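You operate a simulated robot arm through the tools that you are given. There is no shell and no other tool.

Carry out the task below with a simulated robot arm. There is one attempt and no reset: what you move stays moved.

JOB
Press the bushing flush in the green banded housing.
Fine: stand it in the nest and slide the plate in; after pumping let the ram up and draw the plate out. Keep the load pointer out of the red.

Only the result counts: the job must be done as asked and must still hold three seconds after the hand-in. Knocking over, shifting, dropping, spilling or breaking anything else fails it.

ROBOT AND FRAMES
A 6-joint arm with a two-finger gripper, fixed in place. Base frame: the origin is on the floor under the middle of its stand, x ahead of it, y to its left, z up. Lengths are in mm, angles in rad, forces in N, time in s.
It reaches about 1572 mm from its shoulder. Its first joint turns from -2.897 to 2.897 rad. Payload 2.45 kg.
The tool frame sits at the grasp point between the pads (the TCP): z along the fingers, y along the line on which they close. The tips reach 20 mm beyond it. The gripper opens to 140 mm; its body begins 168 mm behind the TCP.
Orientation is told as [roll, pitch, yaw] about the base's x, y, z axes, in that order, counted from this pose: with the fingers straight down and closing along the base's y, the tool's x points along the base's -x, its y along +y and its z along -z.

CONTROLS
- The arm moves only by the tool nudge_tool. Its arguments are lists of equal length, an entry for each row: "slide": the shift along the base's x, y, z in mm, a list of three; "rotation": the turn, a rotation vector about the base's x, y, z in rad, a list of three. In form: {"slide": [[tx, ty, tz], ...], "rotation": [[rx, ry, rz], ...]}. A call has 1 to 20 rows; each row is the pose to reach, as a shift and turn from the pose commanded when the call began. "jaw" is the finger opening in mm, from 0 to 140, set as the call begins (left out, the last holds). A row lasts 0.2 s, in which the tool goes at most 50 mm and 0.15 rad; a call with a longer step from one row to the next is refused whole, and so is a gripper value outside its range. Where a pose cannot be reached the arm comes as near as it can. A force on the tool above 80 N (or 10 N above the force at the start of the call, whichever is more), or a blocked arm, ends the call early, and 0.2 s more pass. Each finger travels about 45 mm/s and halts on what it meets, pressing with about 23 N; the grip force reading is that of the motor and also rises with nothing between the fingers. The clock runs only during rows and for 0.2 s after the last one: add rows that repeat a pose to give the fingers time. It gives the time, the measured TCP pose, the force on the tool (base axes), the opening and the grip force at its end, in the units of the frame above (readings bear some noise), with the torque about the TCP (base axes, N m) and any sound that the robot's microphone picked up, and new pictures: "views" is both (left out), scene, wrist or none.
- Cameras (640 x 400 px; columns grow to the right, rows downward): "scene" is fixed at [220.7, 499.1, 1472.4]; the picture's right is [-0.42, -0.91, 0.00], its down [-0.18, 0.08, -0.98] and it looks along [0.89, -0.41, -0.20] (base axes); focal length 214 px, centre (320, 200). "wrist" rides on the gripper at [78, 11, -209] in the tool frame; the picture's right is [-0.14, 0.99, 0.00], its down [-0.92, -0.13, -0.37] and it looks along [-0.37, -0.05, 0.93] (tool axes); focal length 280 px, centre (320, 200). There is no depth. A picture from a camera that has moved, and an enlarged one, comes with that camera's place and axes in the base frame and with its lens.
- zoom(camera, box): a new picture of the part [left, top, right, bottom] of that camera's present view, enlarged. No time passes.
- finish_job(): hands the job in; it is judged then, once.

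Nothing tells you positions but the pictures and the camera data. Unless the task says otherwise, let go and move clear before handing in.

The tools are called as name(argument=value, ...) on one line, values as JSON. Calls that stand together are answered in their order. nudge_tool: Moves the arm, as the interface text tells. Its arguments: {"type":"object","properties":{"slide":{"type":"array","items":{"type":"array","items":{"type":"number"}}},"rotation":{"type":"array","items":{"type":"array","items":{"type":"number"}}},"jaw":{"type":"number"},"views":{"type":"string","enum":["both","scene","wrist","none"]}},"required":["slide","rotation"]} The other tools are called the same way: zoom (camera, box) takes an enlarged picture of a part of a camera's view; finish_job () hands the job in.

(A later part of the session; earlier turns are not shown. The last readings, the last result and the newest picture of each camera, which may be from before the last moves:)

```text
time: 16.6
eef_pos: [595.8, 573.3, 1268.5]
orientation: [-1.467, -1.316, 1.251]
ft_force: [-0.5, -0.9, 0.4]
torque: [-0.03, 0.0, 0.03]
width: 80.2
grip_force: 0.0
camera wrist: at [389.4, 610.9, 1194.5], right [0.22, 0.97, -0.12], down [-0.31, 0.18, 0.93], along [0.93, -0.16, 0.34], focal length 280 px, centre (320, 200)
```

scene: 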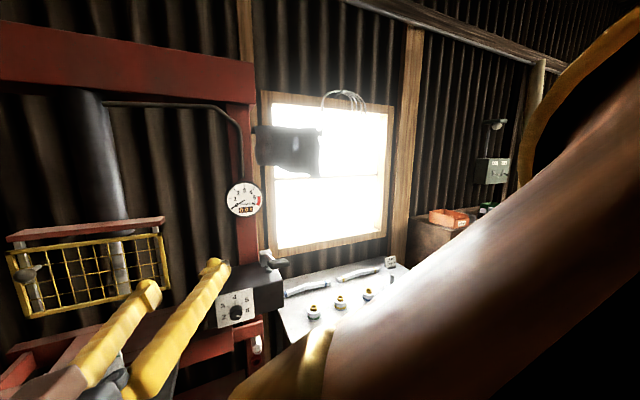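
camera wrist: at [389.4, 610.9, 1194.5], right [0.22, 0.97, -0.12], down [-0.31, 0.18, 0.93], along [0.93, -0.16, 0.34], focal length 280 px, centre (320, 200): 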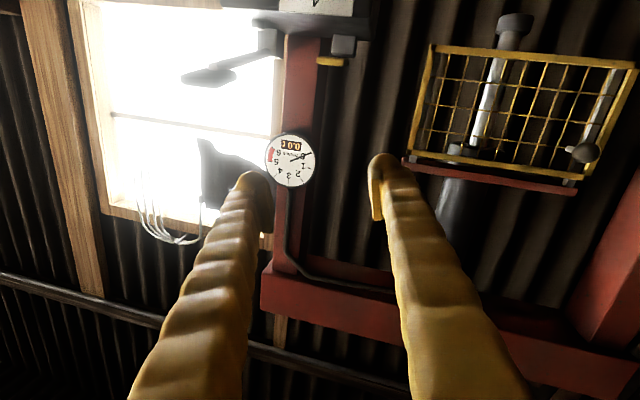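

The arm is now back in free space. I'll restore the straight-forward orientation and come down in front of the knob.

nudge_tool(slide=[[-5, -15, -35], [-10, -30, -70], [-10, -45, -105], [-10, -60, -140], [-10, -72, -175], [-10, -77, -205], [-5, -77, -227], [10, -77, -227], [30, -77, -227]], rotation=[[0.064, -0.015, 0.054], [0.127, -0.03, 0.108], [0.19, -0.044, 0.163], [0.254, -0.059, 0.217], [0.254, -0.059, 0.217], [0.254, -0.059, 0.217], [0.254, -0.059, 0.217], [0.254, -0.059, 0.217], [0.254, -0.059, 0.217]])

```text
time: 18.6
eef_pos: [617.0, 494.4, 1057.3]
orientation: [1.971, -1.542, -1.956]
ft_force: [0.1, -0.5, -0.8]
torque: [0.01, -0.02, 0.01]
width: 79.8
grip_force: 0.2
camera wrist: at [408.7, 505.3, 975.7], right [-0.02, 0.99, 0.16], down [-0.38, -0.16, 0.91], along [0.93, -0.05, 0.37], focal length 280 px, centre (320, 200)
```

scene: 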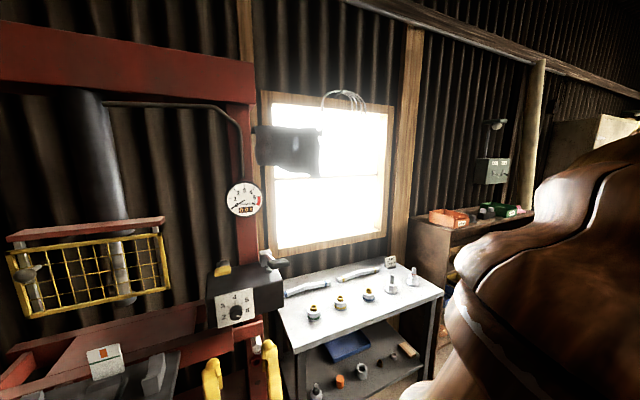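
wrist: 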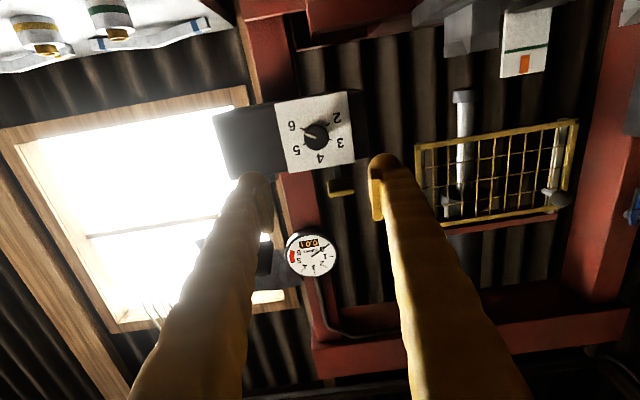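

nudge_tool(slide=[[30, 0, -6], [60, 1, -12], [90, 2, -16], [115, 2, -16], [128, 2, -16]], rotation=[[0, 0, 0], [0, 0, 0], [0, 0, 0], [0, 0, 0], [0, 0, 0]], jaw=70)

```text
time: 19.8
eef_pos: [746.0, 496.1, 1039.1]
orientation: [1.99, -1.542, -1.975]
ft_force: [-0.3, 0.2, 0.0]
torque: [-0.02, -0.01, -0.01]
width: 70.0
grip_force: 0.1
camera wrist: at [537.8, 506.5, 958.6], right [-0.02, 0.99, 0.16], down [-0.38, -0.16, 0.91], along [0.93, -0.05, 0.37], focal length 280 px, centre (320, 200)
```

scene: 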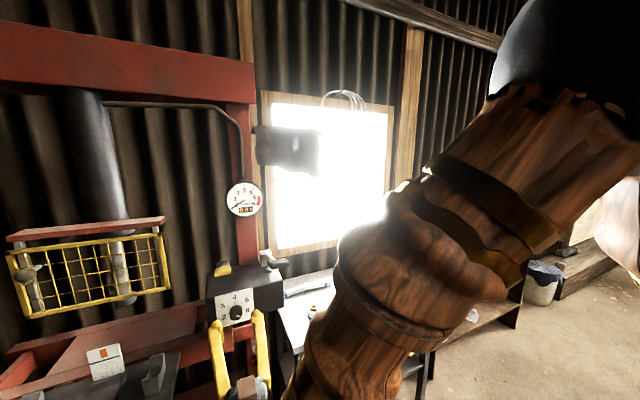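
wrist: 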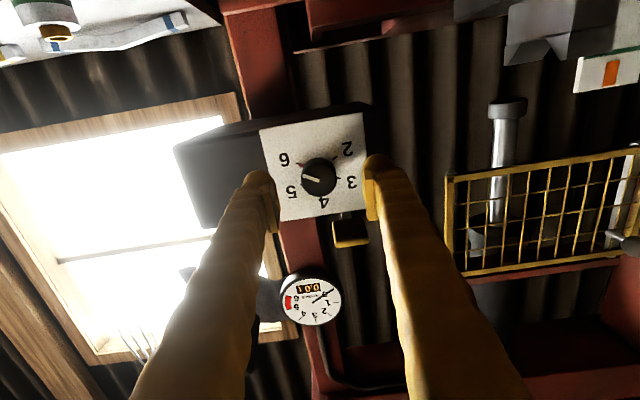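

nudge_tool(slide=[[0, 0, 0], [0, 0, 0], [0, 0, 0]], rotation=[[-0.14, 0, 0], [-0.28, 0, 0], [-0.42, 0, 0]], views="none")

```text
time: 20.6
eef_pos: [744.9, 496.7, 1039.0]
orientation: [-1.582, -1.174, 1.599]
ft_force: [0.0, -0.3, -0.2]
torque: [0.0, -0.03, 0.03]
width: 70.0
grip_force: 0.0
```

nudge_tool(slide=[[0, 0, 0], [0, 0, 0], [0, 0, 0], [0, 0, 0]], rotation=[[-0.14, 0, 0], [-0.28, 0, 0], [-0.42, 0, 0], [-0.56, 0, 0]], views="none")

```text
time: 21.6
eef_pos: [743.6, 497.2, 1039.4]
orientation: [-1.563, -0.614, 1.585]
ft_force: [-0.8, -0.6, 0.6]
torque: [-0.01, -0.02, -0.01]
width: 70.1
grip_force: 0.0
```

nudge_tool(slide=[[0, 0, 0], [0, 0, 0], [0, 0, 0], [0, 0, 0], [0, 0, 0], [0, 0, 0], [0, 0, 0], [0, 0, 0]], rotation=[[-0.14, 0, 0], [-0.28, 0, 0], [-0.42, 0, 0], [-0.56, 0, 0], [-0.7, 0, 0], [-0.84, 0, 0], [-0.98, 0, 0], [-1.12, 0, 0]])

```text
time: 23.4
eef_pos: [745.4, 497.7, 1039.0]
orientation: [-1.55, 0.505, 1.583]
ft_force: [-0.6, -0.4, 0.3]
torque: [0.02, 0.04, 0.02]
width: 70.2
grip_force: 0.0
camera wrist: at [536.2, 424.9, 1070.6], right [-0.02, -0.36, -0.93], down [-0.38, 0.87, -0.33], along [0.93, 0.35, -0.15], focal length 280 px, centre (320, 200)
```

scene: 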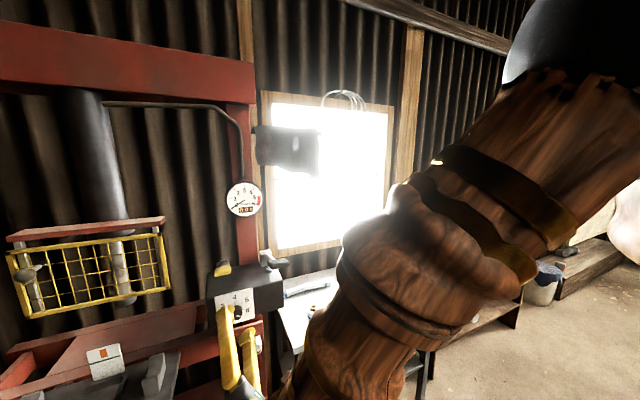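
wrist: 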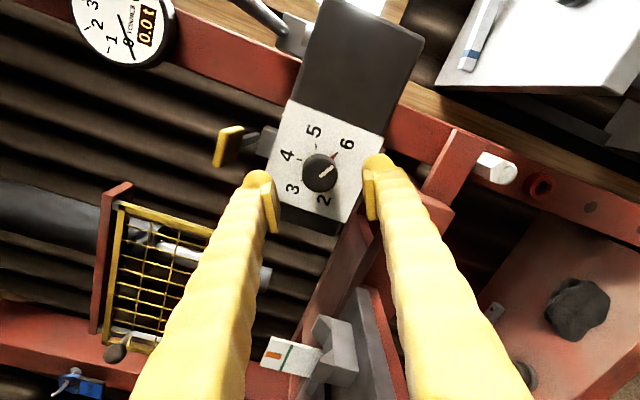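

zoom(camera="wrist", box=[240, 280, 380, 400])

zoom(camera="wrist", box=[0, 160, 280, 400])

zoom(camera="wrist", box=[200, 0, 440, 240])

```text
3.33 times, centred on (310, 340) of wrist
camera zoom: at [536.2, 424.9, 1070.6], right [-0.02, -0.36, -0.93], down [-0.38, 0.87, -0.33], along [0.93, 0.35, -0.15], focal length 935 px, centre (353, -267)
```

zoom: 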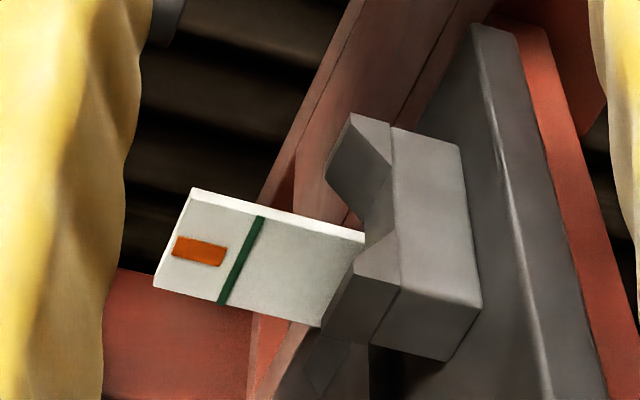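

```text
1.67 times, centred on (140, 280) of wrist
camera zoom: at [536.2, 424.9, 1070.6], right [-0.02, -0.36, -0.93], down [-0.38, 0.87, -0.33], along [0.93, 0.35, -0.15], focal length 467 px, centre (620, 67)
```

zoom: 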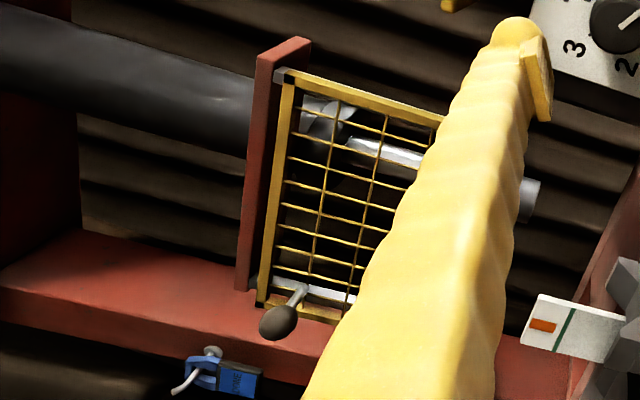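

```text
1.67 times, centred on (320, 120) of wrist
camera zoom: at [536.2, 424.9, 1070.6], right [-0.02, -0.36, -0.93], down [-0.38, 0.87, -0.33], along [0.93, 0.35, -0.15], focal length 467 px, centre (320, 333)
```

zoom: 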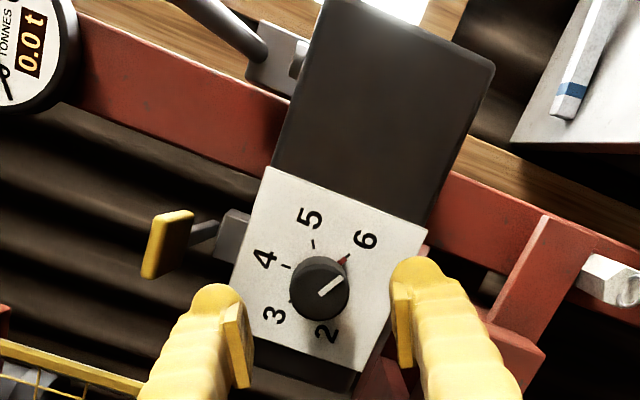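

Rotating by −2.1 rad about the knob axis is reachable. I'll rotate back, then advance onto the knob.

nudge_tool(slide=[[0, 0, 0], [0, 0, 0], [0, 0, 0], [0, 0, 0], [0, 0, 0], [0, 0, 0], [0, 0, 0], [0, 0, 0], [0, 0, 0], [0, 0, 0], [0, 0, 0], [0, 0, 0], [0, 0, 0], [0, 0, 0], [0, 0, 0], [0, 0, 0]], rotation=[[0.14, 0, 0], [0.28, 0, 0], [0.42, 0, 0], [0.56, 0, 0], [0.7, 0, 0], [0.84, 0, 0], [0.98, 0, 0], [1.12, 0, 0], [1.26, 0, 0], [1.4, 0, 0], [1.54, 0, 0], [1.68, 0, 0], [1.82, 0, 0], [1.96, 0, 0], [2.09, 0, 0], [2.09, 0, 0]], views="wrist")

```text
time: 26.8
eef_pos: [744.2, 497.4, 1040.4]
orientation: [2.154, -1.551, -2.141]
ft_force: [0.3, 0.5, -0.3]
torque: [0.01, 0.02, 0.03]
width: 70.1
grip_force: 0.0
camera wrist: at [535.8, 508.1, 958.4], right [-0.02, 0.99, 0.15], down [-0.38, -0.15, 0.91], along [0.93, -0.04, 0.37], focal length 280 px, centre (320, 200)
```

wrist: 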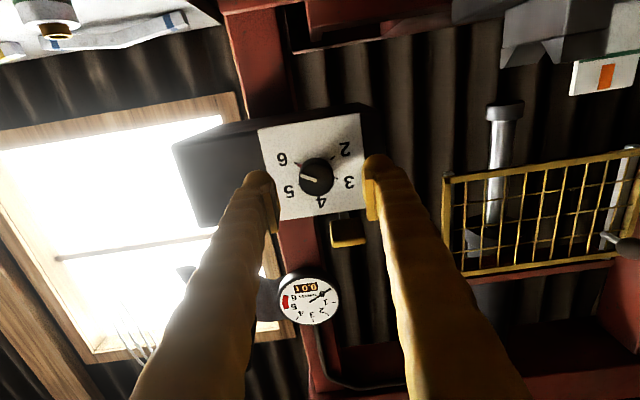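

nudge_tool(slide=[[20, -0.5, 0], [38, -0.5, 0], [49, -0.5, 0]], rotation=[[0, 0, 0], [0, 0, 0], [0, 0, 0]], views="wrist")

```text
time: 27.6
eef_pos: [795.9, 498.0, 1037.0]
orientation: [2.164, -1.552, -2.152]
ft_force: [0.0, 0.5, 1.0]
torque: [-0.02, 0.01, -0.01]
width: 70.0
grip_force: 0.0
camera wrist: at [586.7, 507.5, 957.4], right [-0.02, 0.99, 0.15], down [-0.38, -0.15, 0.91], along [0.93, -0.04, 0.37], focal length 280 px, centre (320, 200)
```

wrist: 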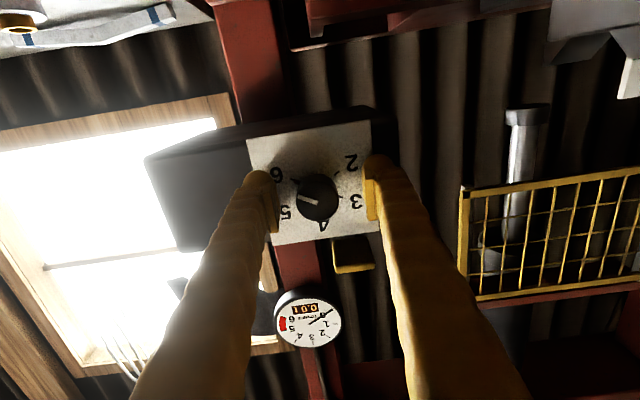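

nudge_tool(slide=[[0, -0.5, 1.5], [0, -0.5, 1.5], [0, -0.5, 1.5], [0, -0.5, 1.5]], rotation=[[0, 0, 0], [0, 0, 0], [0, 0, 0], [0, 0, 0]], jaw=25, views="wrist")

```text
time: 28.6
eef_pos: [794.9, 496.5, 1041.0]
orientation: [2.171, -1.551, -2.155]
ft_force: [-1.4, -16.2, 0.1]
torque: [-0.01, -0.02, -0.14]
width: 35.7
grip_force: 8.3
camera wrist: at [586.3, 506.5, 959.7], right [-0.01, 0.99, 0.15], down [-0.38, -0.15, 0.91], along [0.93, -0.04, 0.37], focal length 280 px, centre (320, 200)
```

wrist: 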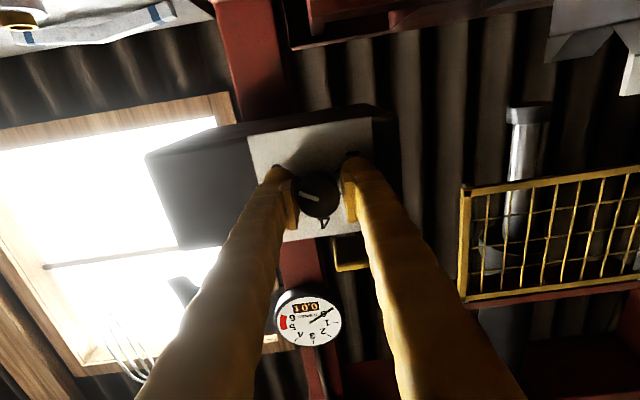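

nudge_tool(slide=[[0, -1, 0], [0, -1, 0]], rotation=[[0, 0, 0], [0, 0, 0]], views="none")

```text
time: 29.2
eef_pos: [795.0, 494.7, 1041.6]
orientation: [2.173, -1.553, -2.159]
ft_force: [5.8, -14.3, -0.8]
torque: [0.01, 0.02, -0.03]
width: 34.4
grip_force: 6.9
```

nudge_tool(slide=[[0, -1, 0], [0, -1, 0], [0, -1, 0]], rotation=[[0, 0, 0], [0, 0, 0], [0, 0, 0]], jaw=15, views="none")

```text
time: 30.0
eef_pos: [794.0, 495.0, 1041.5]
orientation: [2.168, -1.552, -2.158]
ft_force: [12.1, -10.5, -0.9]
torque: [-0.01, -0.01, -0.11]
width: 32.8
grip_force: 45.1
```

The knob is gripped (width 32.8). I'll turn it counter-clockwise in small steps.

nudge_tool(slide=[[0, 0, 0], [0, 0, 0], [0, 0, 0], [0, 0, 0]], rotation=[[-0.13, 0, 0], [-0.26, 0, 0], [-0.39, 0, 0], [-0.52, 0, 0]])

```text
time: 31.0
eef_pos: [792.9, 496.6, 1041.5]
orientation: [-1.578, -1.063, 1.595]
ft_force: [35.5, 8.8, 2.8]
torque: [0.02, -0.16, 0.03]
width: 32.5
grip_force: 44.9
camera wrist: at [585.0, 464.4, 966.3], right [-0.02, 0.93, -0.36], down [-0.38, 0.33, 0.87], along [0.93, 0.15, 0.35], focal length 280 px, centre (320, 200)
```

scene: 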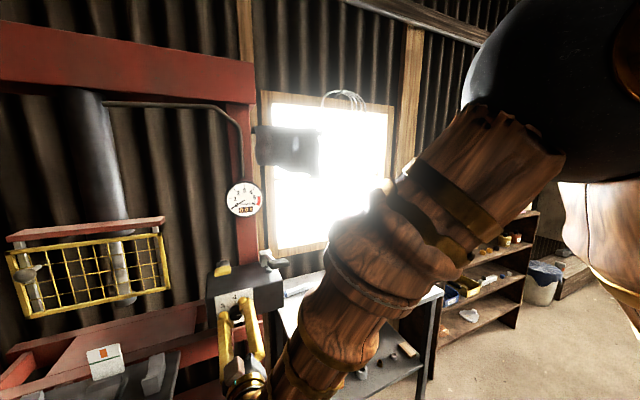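
wrist: 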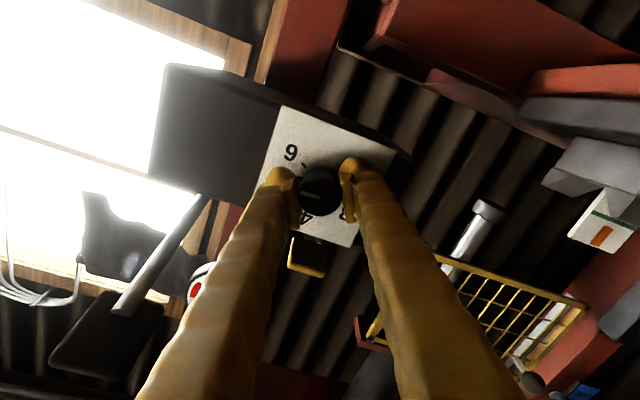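

zoom(camera="wrist", box=[260, 110, 400, 250])

```text
2.86 times, centred on (330, 180) of wrist
camera zoom: at [585.0, 464.4, 966.3], right [-0.02, 0.93, -0.36], down [-0.38, 0.33, 0.87], along [0.93, 0.15, 0.35], focal length 801 px, centre (291, 257)
```

zoom: 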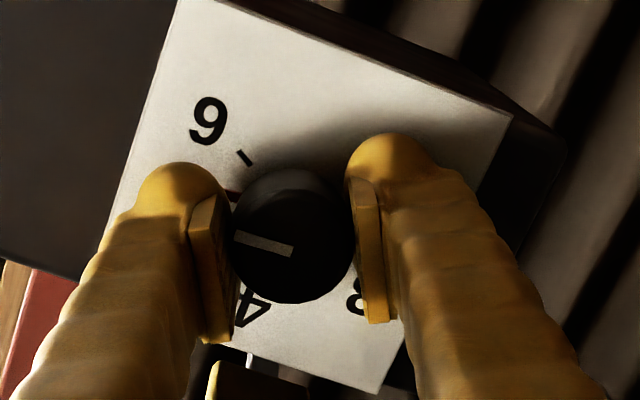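

nudge_tool(slide=[[1, -0.5, 0], [2, -1, 0], [2, -1, 0], [2, -1, 0], [2, -1, 0], [2, -1, 0]], rotation=[[-0.13, 0, 0], [-0.26, 0, 0], [-0.39, 0, 0], [-0.52, 0, 0], [-0.65, 0, 0], [-0.78, 0, 0]], views="wrist")

```text
time: 32.4
eef_pos: [794.9, 493.3, 1038.1]
orientation: [-1.556, -0.284, 1.582]
ft_force: [-18.9, 14.6, -12.3]
torque: [0.02, 0.15, 0.22]
width: 31.7
grip_force: 45.2
camera wrist: at [587.0, 419.5, 1009.4], right [-0.02, 0.41, -0.91], down [-0.38, 0.84, 0.39], along [0.93, 0.35, 0.14], focal length 280 px, centre (320, 200)
```

wrist: 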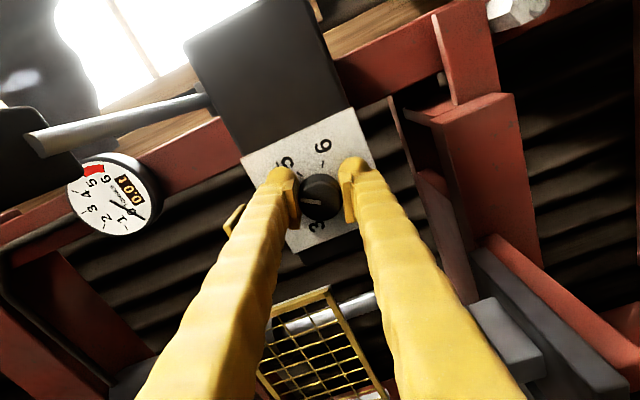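

nudge_tool(slide=[[-0.5, 1, -0.5], [-0.7, 1, -0.5], [-0.7, 1, -0.5], [-0.7, 1, -0.5], [-0.7, 1, -0.5], [-0.7, 1, -0.5]], rotation=[[-0.13, 0, 0], [-0.26, 0, 0], [-0.39, 0, 0], [-0.52, 0, 0], [-0.65, 0, 0], [-0.78, 0, 0]], views="wrist")

zoom(camera="wrist", box=[240, 110, 400, 270])

```text
time: 33.8
eef_pos: [794.6, 493.9, 1040.1]
orientation: [-1.55, 0.495, 1.582]
ft_force: [12.4, -28.4, -7.5]
torque: [-0.02, 0.02, -0.37]
width: 31.9
grip_force: 44.8
camera wrist: at [587.0, 420.6, 1071.5], right [-0.02, -0.35, -0.94], down [-0.38, 0.87, -0.32], along [0.93, 0.35, -0.14], focal length 280 px, centre (320, 200)
```

wrist: 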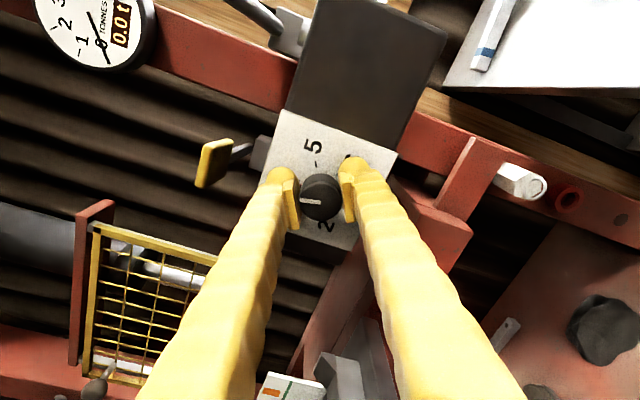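

```text
2.50 times, centred on (320, 190) of wrist
camera zoom: at [587.0, 420.6, 1071.5], right [-0.02, -0.35, -0.94], down [-0.38, 0.87, -0.32], along [0.93, 0.35, -0.14], focal length 701 px, centre (320, 225)
```

zoom: 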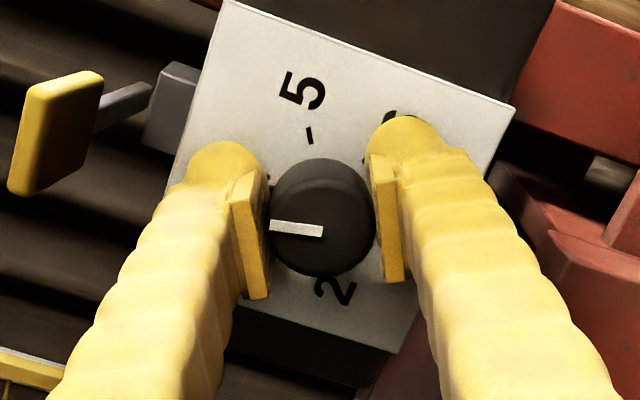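

nudge_tool(slide=[[0, -0.7, 0], [0, -0.7, 0], [0, -0.7, 0]], rotation=[[0.08, 0, 0], [0.15, 0, 0], [0.15, 0, 0]], views="none")

nudge_tool(slide=[[0, 0, 0], [0, 0, 0], [0, 0, 0], [0, 0, 0], [-15, 0, 0], [-40, 0, 0], [-70, 0, 0]], rotation=[[0, 0, 0], [0, 0, 0], [0, 0, 0], [0, 0, 0], [0, 0, 0], [0, 0, 0], [0, 0, 0]], jaw=75, views="both")

zoom(camera="wrist", box=[240, 100, 400, 230])

zoom(camera="scene", box=[205, 270, 275, 330])

```text
time: 34.6
eef_pos: [795.9, 494.0, 1041.0]
orientation: [-1.552, 0.342, 1.584]
ft_force: [21.7, -23.6, -11.3]
torque: [0.0, 0.04, -0.23]
width: 32.0
grip_force: 45.1
```

```text
time: 36.2
eef_pos: [725.6, 491.8, 1037.7]
orientation: [-1.551, 0.34, 1.584]
ft_force: [0.6, 1.0, 0.6]
torque: [0.01, -0.02, 0.0]
width: 74.8
grip_force: 0.1
camera wrist: at [518.0, 415.8, 1057.4], right [-0.02, -0.2, -0.98], down [-0.38, 0.91, -0.18], along [0.93, 0.37, -0.09], focal length 280 px, centre (320, 200)
```

scene: 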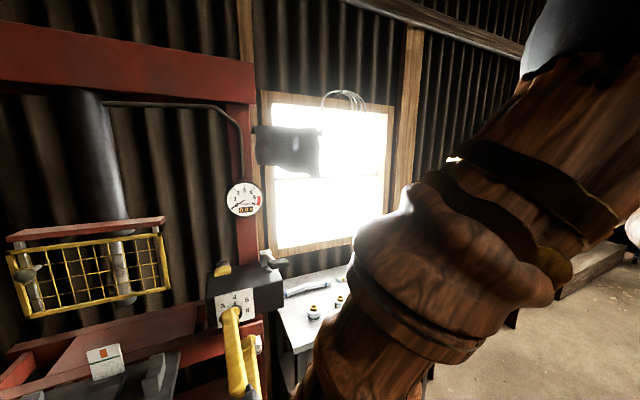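
wrist: 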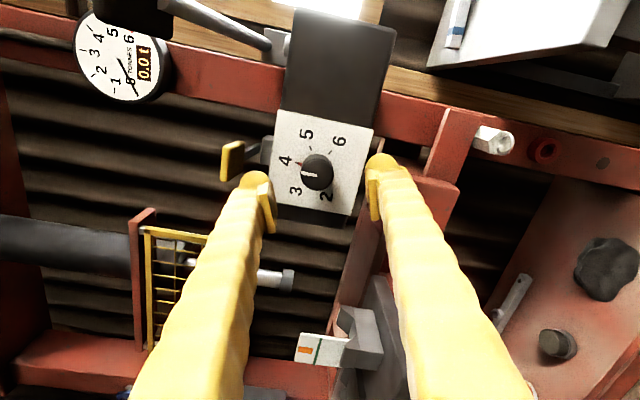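

```text
3.08 times, centred on (320, 165) of wrist
camera zoom: at [518.0, 415.8, 1057.4], right [-0.02, -0.2, -0.98], down [-0.38, 0.91, -0.18], along [0.93, 0.37, -0.09], focal length 863 px, centre (320, 308)
```

zoom: 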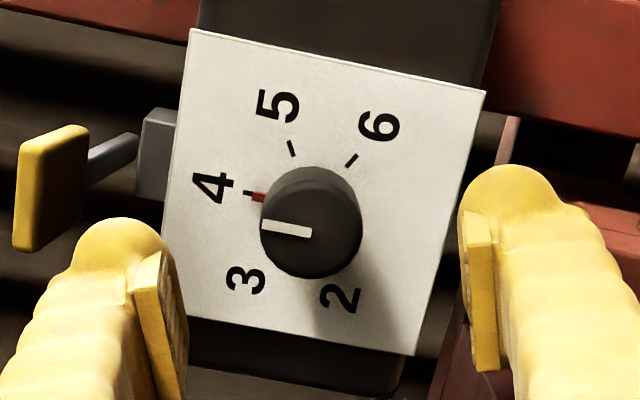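

```text
6.67 times, centred on (240, 300) of scene
camera zoom: at [220.7, 499.1, 1472.4], right [-0.42, -0.91, 0.0], down [-0.18, 0.08, -0.98], along [0.89, -0.41, -0.2], focal length 1430 px, centre (853, -467)
```

zoom: 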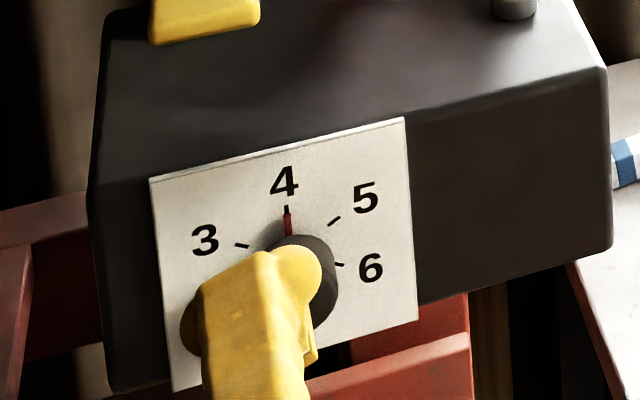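

The red index mark at the knob now lines up with 4, so the limit is set to 4 t. Next I'll back off, turn the tool to point down again, and go to the green housing.

nudge_tool(slide=[[-12, 0, 3], [-24, 0, 6], [-36, 0, 9], [-48, 0, 12], [-60, 0, 15], [-72, 0, 18], [-84, 0, 21], [-96, 0, 24], [-108, 0, 27], [-120, 0, 30], [-132, 0, 35], [-144, 0, 40], [-155, 0, 45], [-164, 0, 50]], rotation=[[0.136, 0, 0], [0.272, 0, 0], [0.408, 0, 0], [0.544, 0, 0], [0.68, 0, 0], [0.816, 0, 0], [0.952, 0, 0], [1.088, 0, 0], [1.224, 0, 0], [1.36, 0, 0], [1.496, 0, 0], [1.632, 0, 0], [1.768, 0, 0], [1.9, 0, 0]], views="none")

```text
time: 39.2
eef_pos: [560.6, 494.6, 1090.5]
orientation: [-2.309, -1.557, 2.325]
ft_force: [-0.3, 0.4, -0.2]
torque: [0.01, -0.02, -0.04]
width: 74.8
grip_force: 0.0
```

nudge_tool(slide=[[0, 0, 10], [0, -4, 25], [0, -24, 40], [0, -54, 55], [0, -94, 70], [3, -139, 80], [8, -184, 90], [23, -224, 95], [53, -259, 100], [93, -284, 100], [138, -297, 100], [183, -297, 85], [228, -297, 65], [265, -297, 40]], rotation=[[0, 0.14, 0], [0, 0.28, 0], [0, 0.42, 0], [0, 0.56, 0], [0, 0.7, 0], [0, 0.84, 0], [0, 0.98, 0], [0, 1.12, 0], [0, 1.26, 0], [0, 1.4, 0], [0, 1.54, 0], [0, 1.56, 0], [0, 1.56, 0], [0, 1.56, 0]], jaw=110)

```text
time: 42.2
eef_pos: [828.5, 195.8, 1133.4]
orientation: [0.013, -0.022, 0.015]
ft_force: [-0.9, -0.2, -0.3]
torque: [0.02, -0.04, -0.02]
width: 110.1
grip_force: 0.2
camera wrist: at [745.2, 204.1, 1339.1], right [0.12, 0.99, 0.02], down [0.91, -0.12, 0.39], along [0.39, -0.03, -0.92], focal length 280 px, centre (320, 200)
```

scene: 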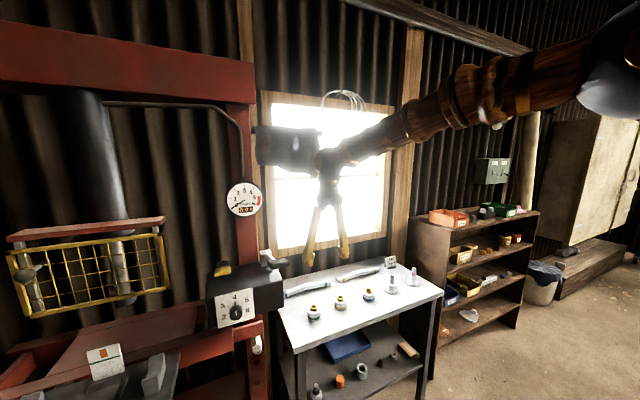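
wrist: 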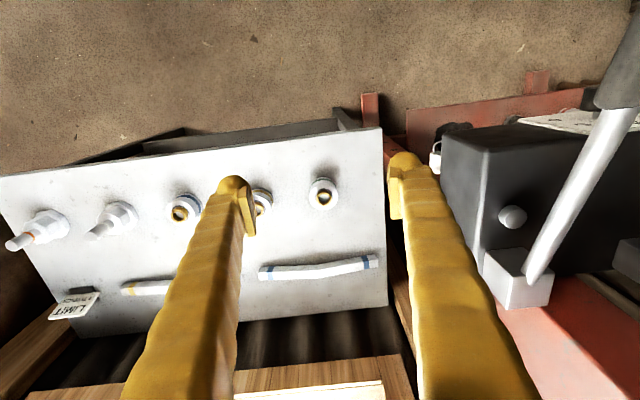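

nudge_tool(slide=[[15, 0, -30], [30, 0, -65], [45, 0, -100], [52, 0, -133]], rotation=[[-0.007, 0.011, -0.008], [-0.013, 0.022, -0.015], [-0.013, 0.022, -0.015], [-0.013, 0.022, -0.015]], views="wrist")

zoom(camera="wrist", box=[260, 140, 388, 220])

```text
time: 43.2
eef_pos: [877.8, 197.6, 1001.1]
orientation: [0.001, -0.001, -0.003]
ft_force: [-0.7, -0.7, 0.2]
torque: [0.02, -0.02, -0.01]
width: 109.9
grip_force: 0.0
camera wrist: at [800.2, 209.4, 1208.6], right [0.14, 0.99, 0.0], down [0.92, -0.13, 0.37], along [0.37, -0.05, -0.93], focal length 280 px, centre (320, 200)
```

wrist: 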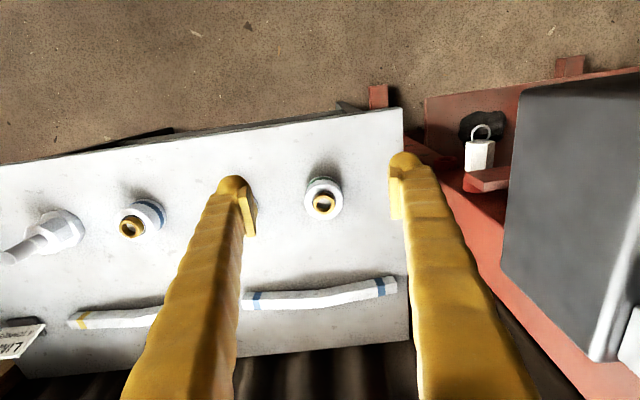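

```text
5.00 times, centred on (324, 180) of wrist
camera zoom: at [800.2, 209.4, 1208.6], right [0.14, 0.99, 0.0], down [0.92, -0.13, 0.37], along [0.37, -0.05, -0.93], focal length 1402 px, centre (300, 300)
```

zoom: 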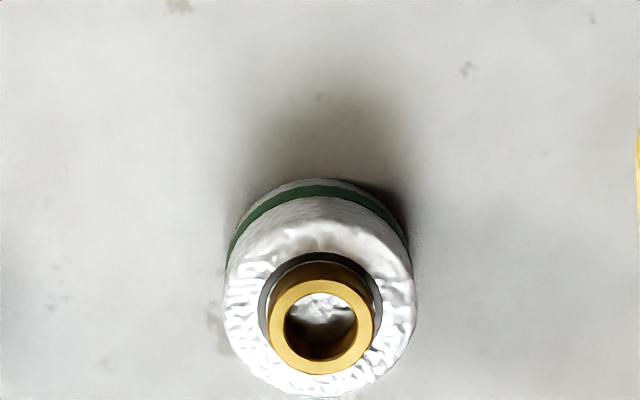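

The housing is at about (943, 194.5), with its top near z=849, the bushing top near z=860 and the bench near z=803. I'll move above it and descend with the jaw at 90.

nudge_tool(slide=[[25, -1, -25], [50, -2, -50], [66, -3, -75], [66, -3, -95]], rotation=[[0, 0, 0.003], [0, 0, 0.003], [0, 0, 0.003], [0, 0, 0.003]], jaw=90, views="both")

```text
time: 44.2
eef_pos: [939.2, 194.4, 903.7]
orientation: [0.003, 0.0, 0.002]
ft_force: [-0.7, 0.5, -0.7]
torque: [-0.01, -0.01, -0.04]
width: 89.9
grip_force: 0.0
camera wrist: at [861.4, 206.8, 1111.7], right [0.14, 0.99, 0.0], down [0.92, -0.13, 0.37], along [0.37, -0.05, -0.93], focal length 280 px, centre (320, 200)
```

scene: 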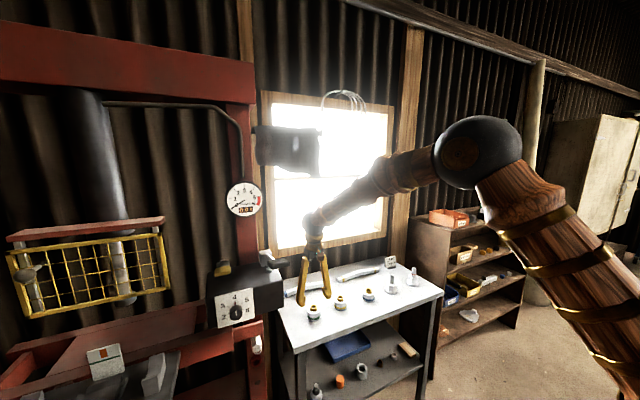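
wrist: 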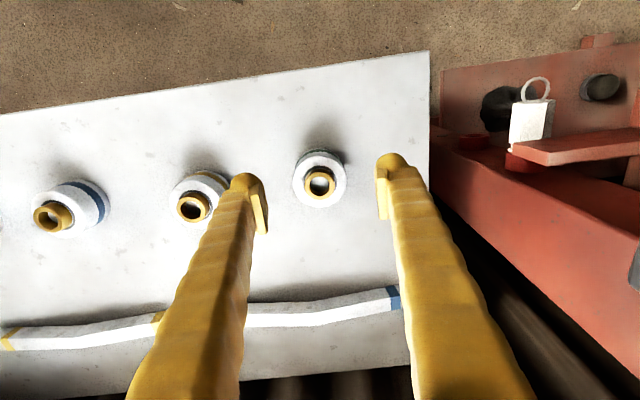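

nudge_tool(slide=[[4.5, 0.5, -15], [4.5, 0.5, -35], [4.5, 0.5, -50], [4.5, 0.5, -58]], rotation=[[0, 0, 0], [0, 0, 0], [0, 0, 0], [0, 0, 0]], views="both")

zoom(camera="scene", box=[280, 270, 360, 330])

```text
time: 45.2
eef_pos: [945.7, 193.9, 842.5]
orientation: [0.002, 0.0, 0.003]
ft_force: [0.1, 0.2, -0.7]
torque: [0.0, 0.0, 0.02]
width: 89.8
grip_force: 0.0
camera wrist: at [868.2, 205.9, 1052.3], right [0.14, 0.99, 0.0], down [0.92, -0.13, 0.37], along [0.37, -0.05, -0.93], focal length 280 px, centre (320, 200)
```

scene: 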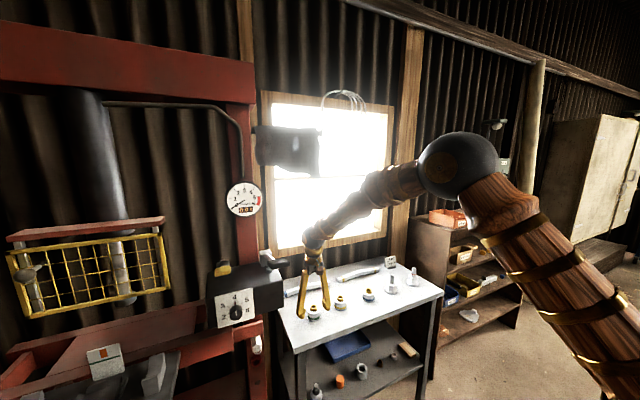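
wrist: 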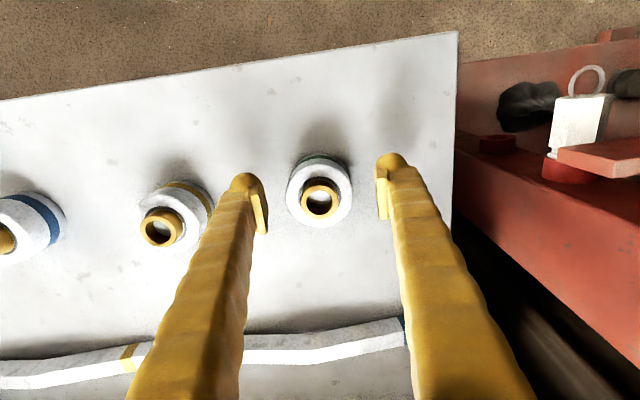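

```text
6.67 times, centred on (320, 300) of scene
camera zoom: at [220.7, 499.1, 1472.4], right [-0.42, -0.91, 0.0], down [-0.18, 0.08, -0.98], along [0.89, -0.41, -0.2], focal length 1430 px, centre (320, -467)
```

zoom: 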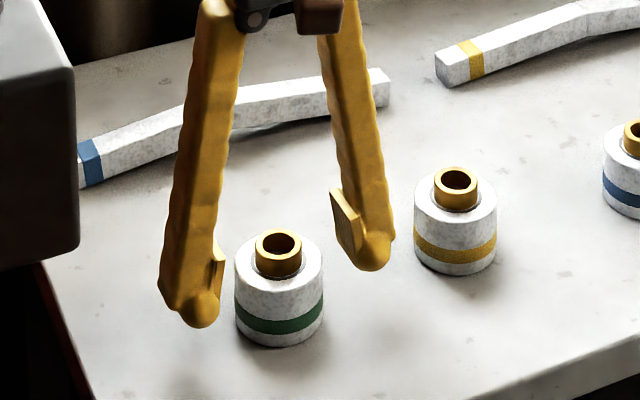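

nudge_tool(slide=[[-1.5, 1, 0], [-1.5, 1, 0], [-1.5, 1, 0], [-1.5, 1, 0], [-1.5, 1, 0]], rotation=[[0, 0, 0], [0, 0, 0], [0, 0, 0], [0, 0, 0], [0, 0, 0]], jaw=40, views="wrist")

```text
time: 46.4
eef_pos: [945.1, 193.8, 844.4]
orientation: [0.002, 0.0, 0.002]
ft_force: [0.7, -2.6, 2.0]
torque: [-0.07, -0.01, -0.02]
width: 54.6
grip_force: 23.2
camera wrist: at [867.0, 207.0, 1052.5], right [0.14, 0.99, 0.0], down [0.92, -0.13, 0.37], along [0.36, -0.05, -0.93], focal length 280 px, centre (320, 200)
```

wrist: 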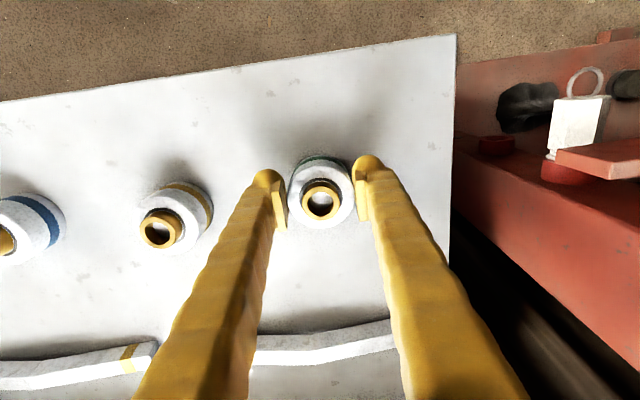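

The housing is gripped (54.6 mm, 23 N). I'll lift it straight up and check the hold.

nudge_tool(slide=[[0, 0, 5], [0, 0, 20], [0, 0, 45], [0, 0, 80], [0, 0, 120], [0, 0, 160]], rotation=[[0, 0, 0], [0, 0, 0], [0, 0, 0], [0, 0, 0], [0, 0, 0], [0, 0, 0]], views="both")

zoom(camera="wrist", box=[240, 130, 400, 240])

zoom(camera="scene", box=[270, 190, 370, 330])

```text
time: 47.8
eef_pos: [947.3, 199.0, 1003.2]
orientation: [0.002, 0.003, 0.002]
ft_force: [-0.1, 0.3, -5.7]
torque: [0.04, 0.05, -0.01]
width: 54.6
grip_force: 23.3
camera wrist: at [869.5, 210.9, 1211.9], right [0.14, 0.99, 0.0], down [0.92, -0.13, 0.37], along [0.36, -0.05, -0.93], focal length 280 px, centre (320, 200)
```

scene: 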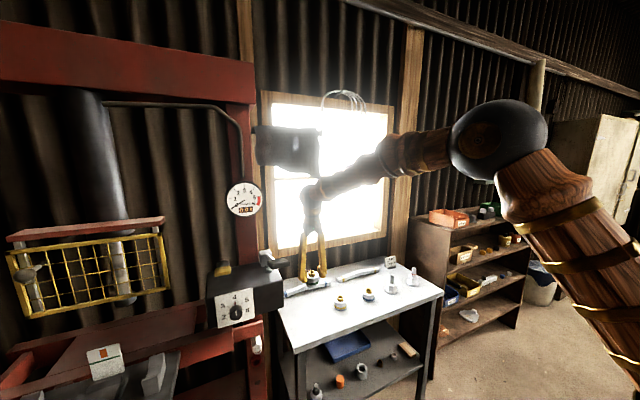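
wrist: 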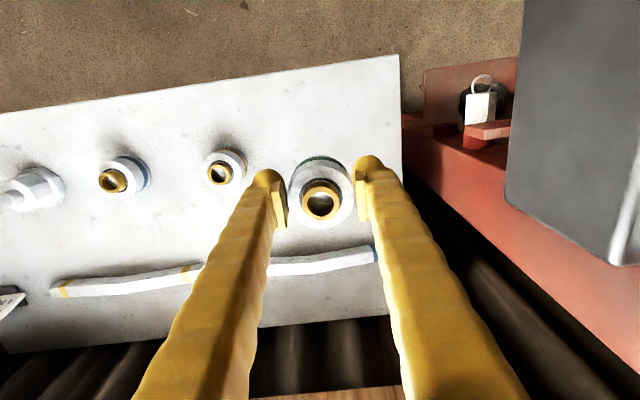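

```text
3.64 times, centred on (320, 185) of wrist
camera zoom: at [869.5, 210.9, 1211.9], right [0.14, 0.99, 0.0], down [0.92, -0.13, 0.37], along [0.36, -0.05, -0.93], focal length 1020 px, centre (320, 254)
```

zoom: 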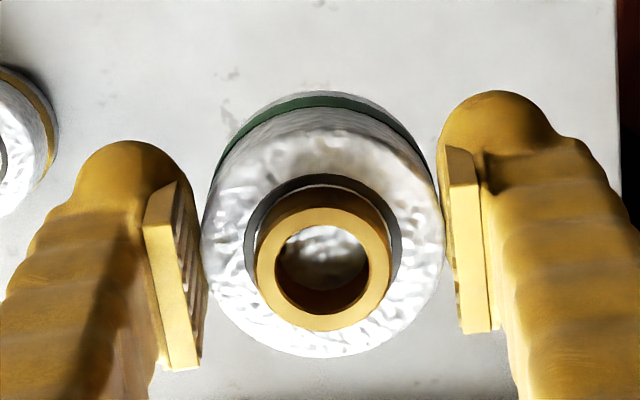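

```text
2.86 times, centred on (320, 260) of scene
camera zoom: at [220.7, 499.1, 1472.4], right [-0.42, -0.91, 0.0], down [-0.18, 0.08, -0.98], along [0.89, -0.41, -0.2], focal length 613 px, centre (320, 29)
```

zoom: 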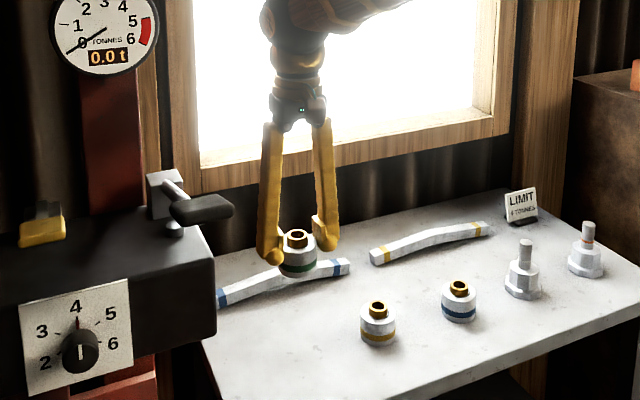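

The housing hangs securely (weight about 5.7 N). I'll carry it back in x, then across to the press, staying clear of the pump lever.

nudge_tool(slide=[[-20, 0, 6], [-50, 0, 12], [-85, 0, 20], [-120, 0, 28], [-155, 0, 36], [-190, 0, 44], [-225, 0, 52], [-260, 0, 60], [-295, 0, 66], [-325, 5, 70], [-345, 20, 72], [-350, 45, 72], [-350, 80, 72], [-350, 115, 72], [-350, 150, 72], [-350, 185, 72], [-350, 220, 72], [-350, 255, 72], [-350, 290, 72], [-350, 325, 72]], rotation=[[0, 0, 0], [0, 0, 0], [0, 0, 0], [0, 0, 0], [0, 0, 0], [0, 0, 0], [0, 0, 0], [0, 0, 0], [0, 0, 0], [0, 0, 0], [0, 0, 0], [0, 0, 0], [0, 0, 0], [0, 0, 0], [0, 0, 0], [0, 0, 0], [0, 0, 0], [0, 0, 0], [0, 0, 0], [0, 0, 0]], views="both")

```text
time: 52.0
eef_pos: [599.0, 522.0, 1077.1]
orientation: [0.002, -0.001, 0.001]
ft_force: [0.1, 0.3, -5.7]
torque: [0.03, -0.01, -0.04]
width: 54.7
grip_force: 23.1
camera wrist: at [520.9, 534.2, 1285.0], right [0.14, 0.99, 0.0], down [0.92, -0.13, 0.37], along [0.37, -0.05, -0.93], focal length 280 px, centre (320, 200)
```

scene: 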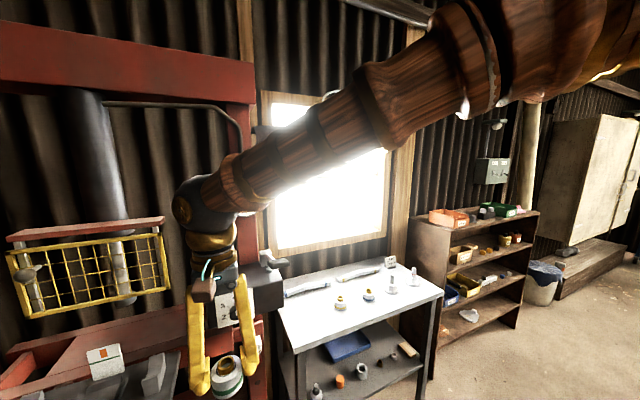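
wrist: 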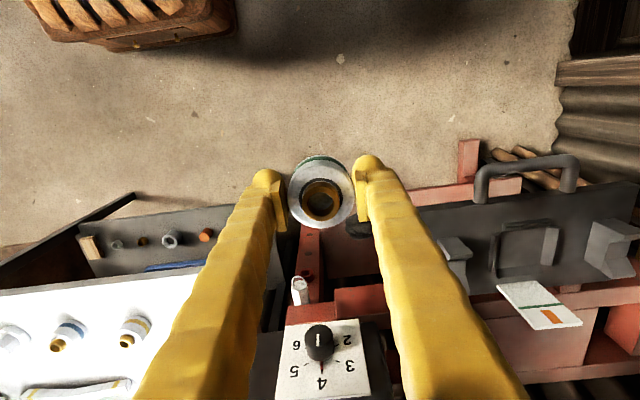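

nudge_tool(slide=[[0, 30, 0], [0, 65, 0], [0, 100, 0], [5, 135, 0], [15, 170, 0], [25, 205, 0], [35, 240, 0], [45, 265, 0], [55, 275, 0], [60, 278, 0]], rotation=[[0, 0, 0], [0, 0, 0], [0, 0, 0], [0, 0, 0], [0, 0, 0], [0, 0, 0], [0, 0, 0], [0, 0, 0], [0, 0, 0], [0, 0, 0]], views="both")

zoom(camera="wrist", box=[200, 130, 440, 280])

```text
time: 54.2
eef_pos: [655.0, 797.1, 1076.2]
orientation: [0.002, 0.0, 0.001]
ft_force: [0.5, 0.5, -5.3]
torque: [-0.01, 0.01, 0.0]
width: 54.5
grip_force: 23.6
camera wrist: at [577.5, 808.8, 1284.5], right [0.14, 0.99, 0.0], down [0.92, -0.13, 0.37], along [0.37, -0.05, -0.93], focal length 280 px, centre (320, 200)
```

scene: 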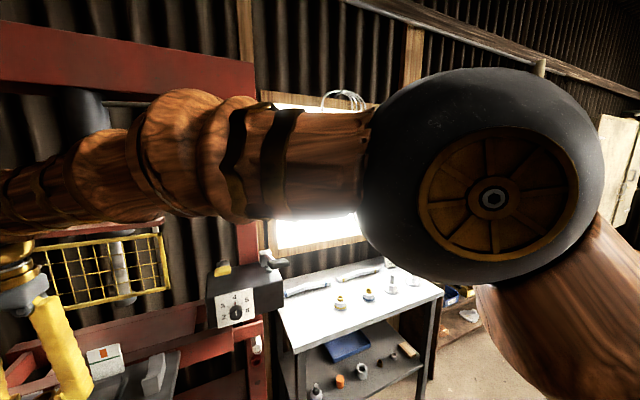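
wrist: 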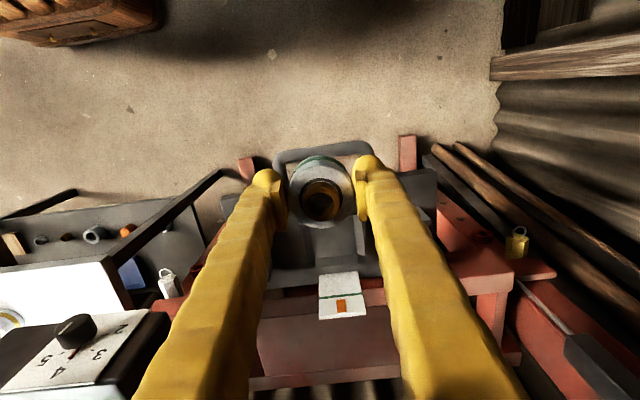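

```text
2.67 times, centred on (320, 205) of wrist
camera zoom: at [577.5, 808.8, 1284.5], right [0.14, 0.99, 0.0], down [0.92, -0.13, 0.37], along [0.37, -0.05, -0.93], focal length 748 px, centre (320, 187)
```

zoom: 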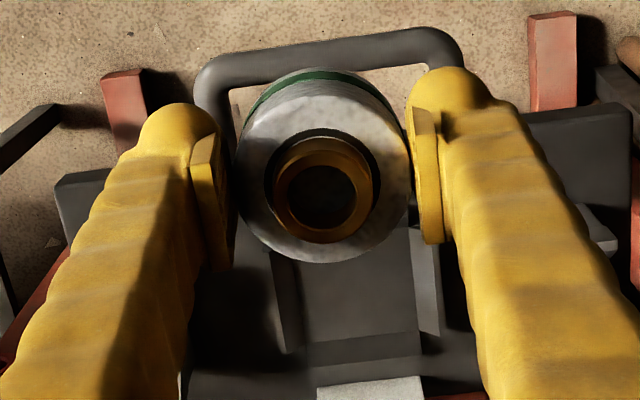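

zoom(camera="wrist", box=[270, 210, 390, 285])

zoom(camera="scene", box=[20, 330, 190, 400])

```text
5.33 times, centred on (330, 248) of wrist
camera zoom: at [577.5, 808.8, 1284.5], right [0.14, 0.99, 0.0], down [0.92, -0.13, 0.37], along [0.37, -0.05, -0.93], focal length 1495 px, centre (267, -53)
```

zoom: 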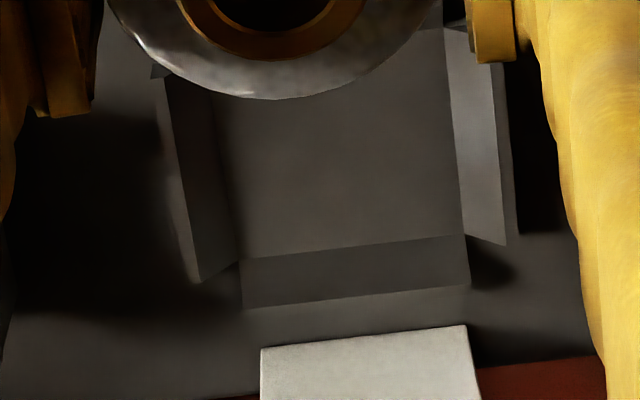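

```text
3.76 times, centred on (105, 365) of scene
camera zoom: at [220.7, 499.1, 1472.4], right [-0.42, -0.91, 0.0], down [-0.18, 0.08, -0.98], along [0.89, -0.41, -0.2], focal length 807 px, centre (1129, -421)
```

zoom: 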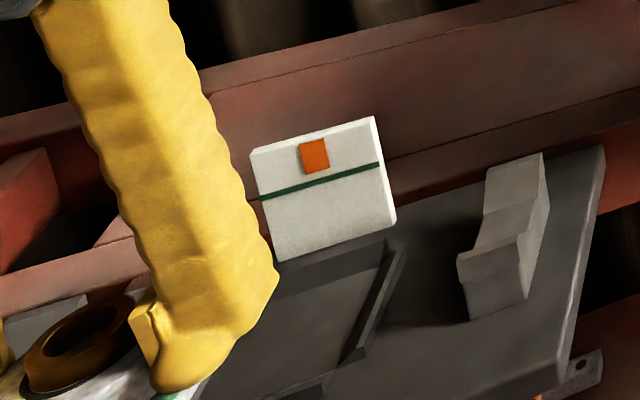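

The nest is a ~61 mm square pocket with rails about 10 mm high, centred near (776–780, 800). I'll move over it slowly and check the alignment visually.

nudge_tool(slide=[[20, 1, -5], [45, 2, -12], [70, 2, -20], [95, 2, -28], [112, 2, -34], [120, 2, -38]], rotation=[[0, 0, 0], [0, 0, 0], [0, 0, 0], [0, 0, 0], [0, 0, 0], [0, 0, 0]], views="both")

zoom(camera="wrist", box=[230, 110, 410, 270])

zoom(camera="scene", box=[20, 290, 190, 400])

```text
time: 55.6
eef_pos: [778.5, 798.3, 1036.6]
orientation: [0.0, 0.0, 0.002]
ft_force: [0.2, 0.4, -5.4]
torque: [-0.03, -0.03, 0.0]
width: 54.9
grip_force: 23.0
camera wrist: at [700.2, 811.0, 1245.1], right [0.14, 0.99, 0.0], down [0.92, -0.13, 0.37], along [0.36, -0.05, -0.93], focal length 280 px, centre (320, 200)
```

scene: 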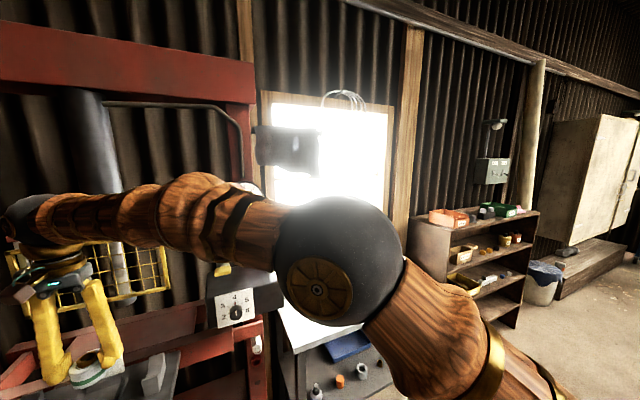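
wrist: 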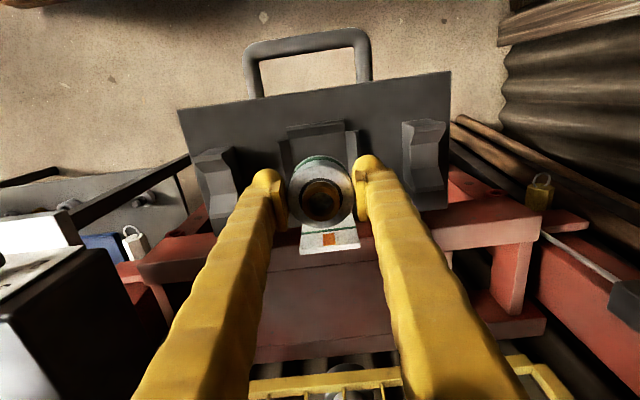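

```text
2.50 times, centred on (320, 190) of wrist
camera zoom: at [700.2, 811.0, 1245.1], right [0.14, 0.99, 0.0], down [0.92, -0.13, 0.37], along [0.36, -0.05, -0.93], focal length 701 px, centre (320, 225)
```

zoom: 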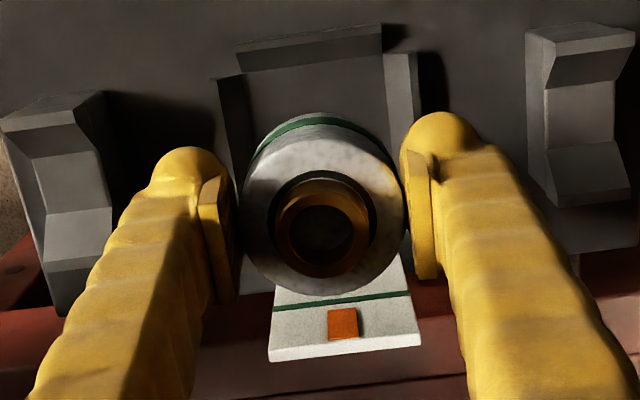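

```text
3.64 times, centred on (105, 345) of scene
camera zoom: at [220.7, 499.1, 1472.4], right [-0.42, -0.91, 0.0], down [-0.18, 0.08, -0.98], along [0.89, -0.41, -0.2], focal length 780 px, centre (1102, -327)
```

zoom: 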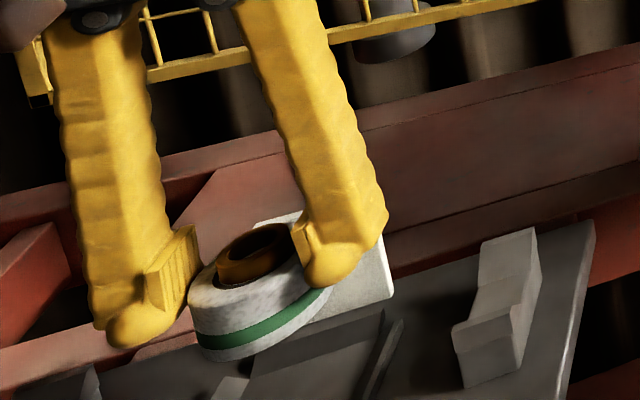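

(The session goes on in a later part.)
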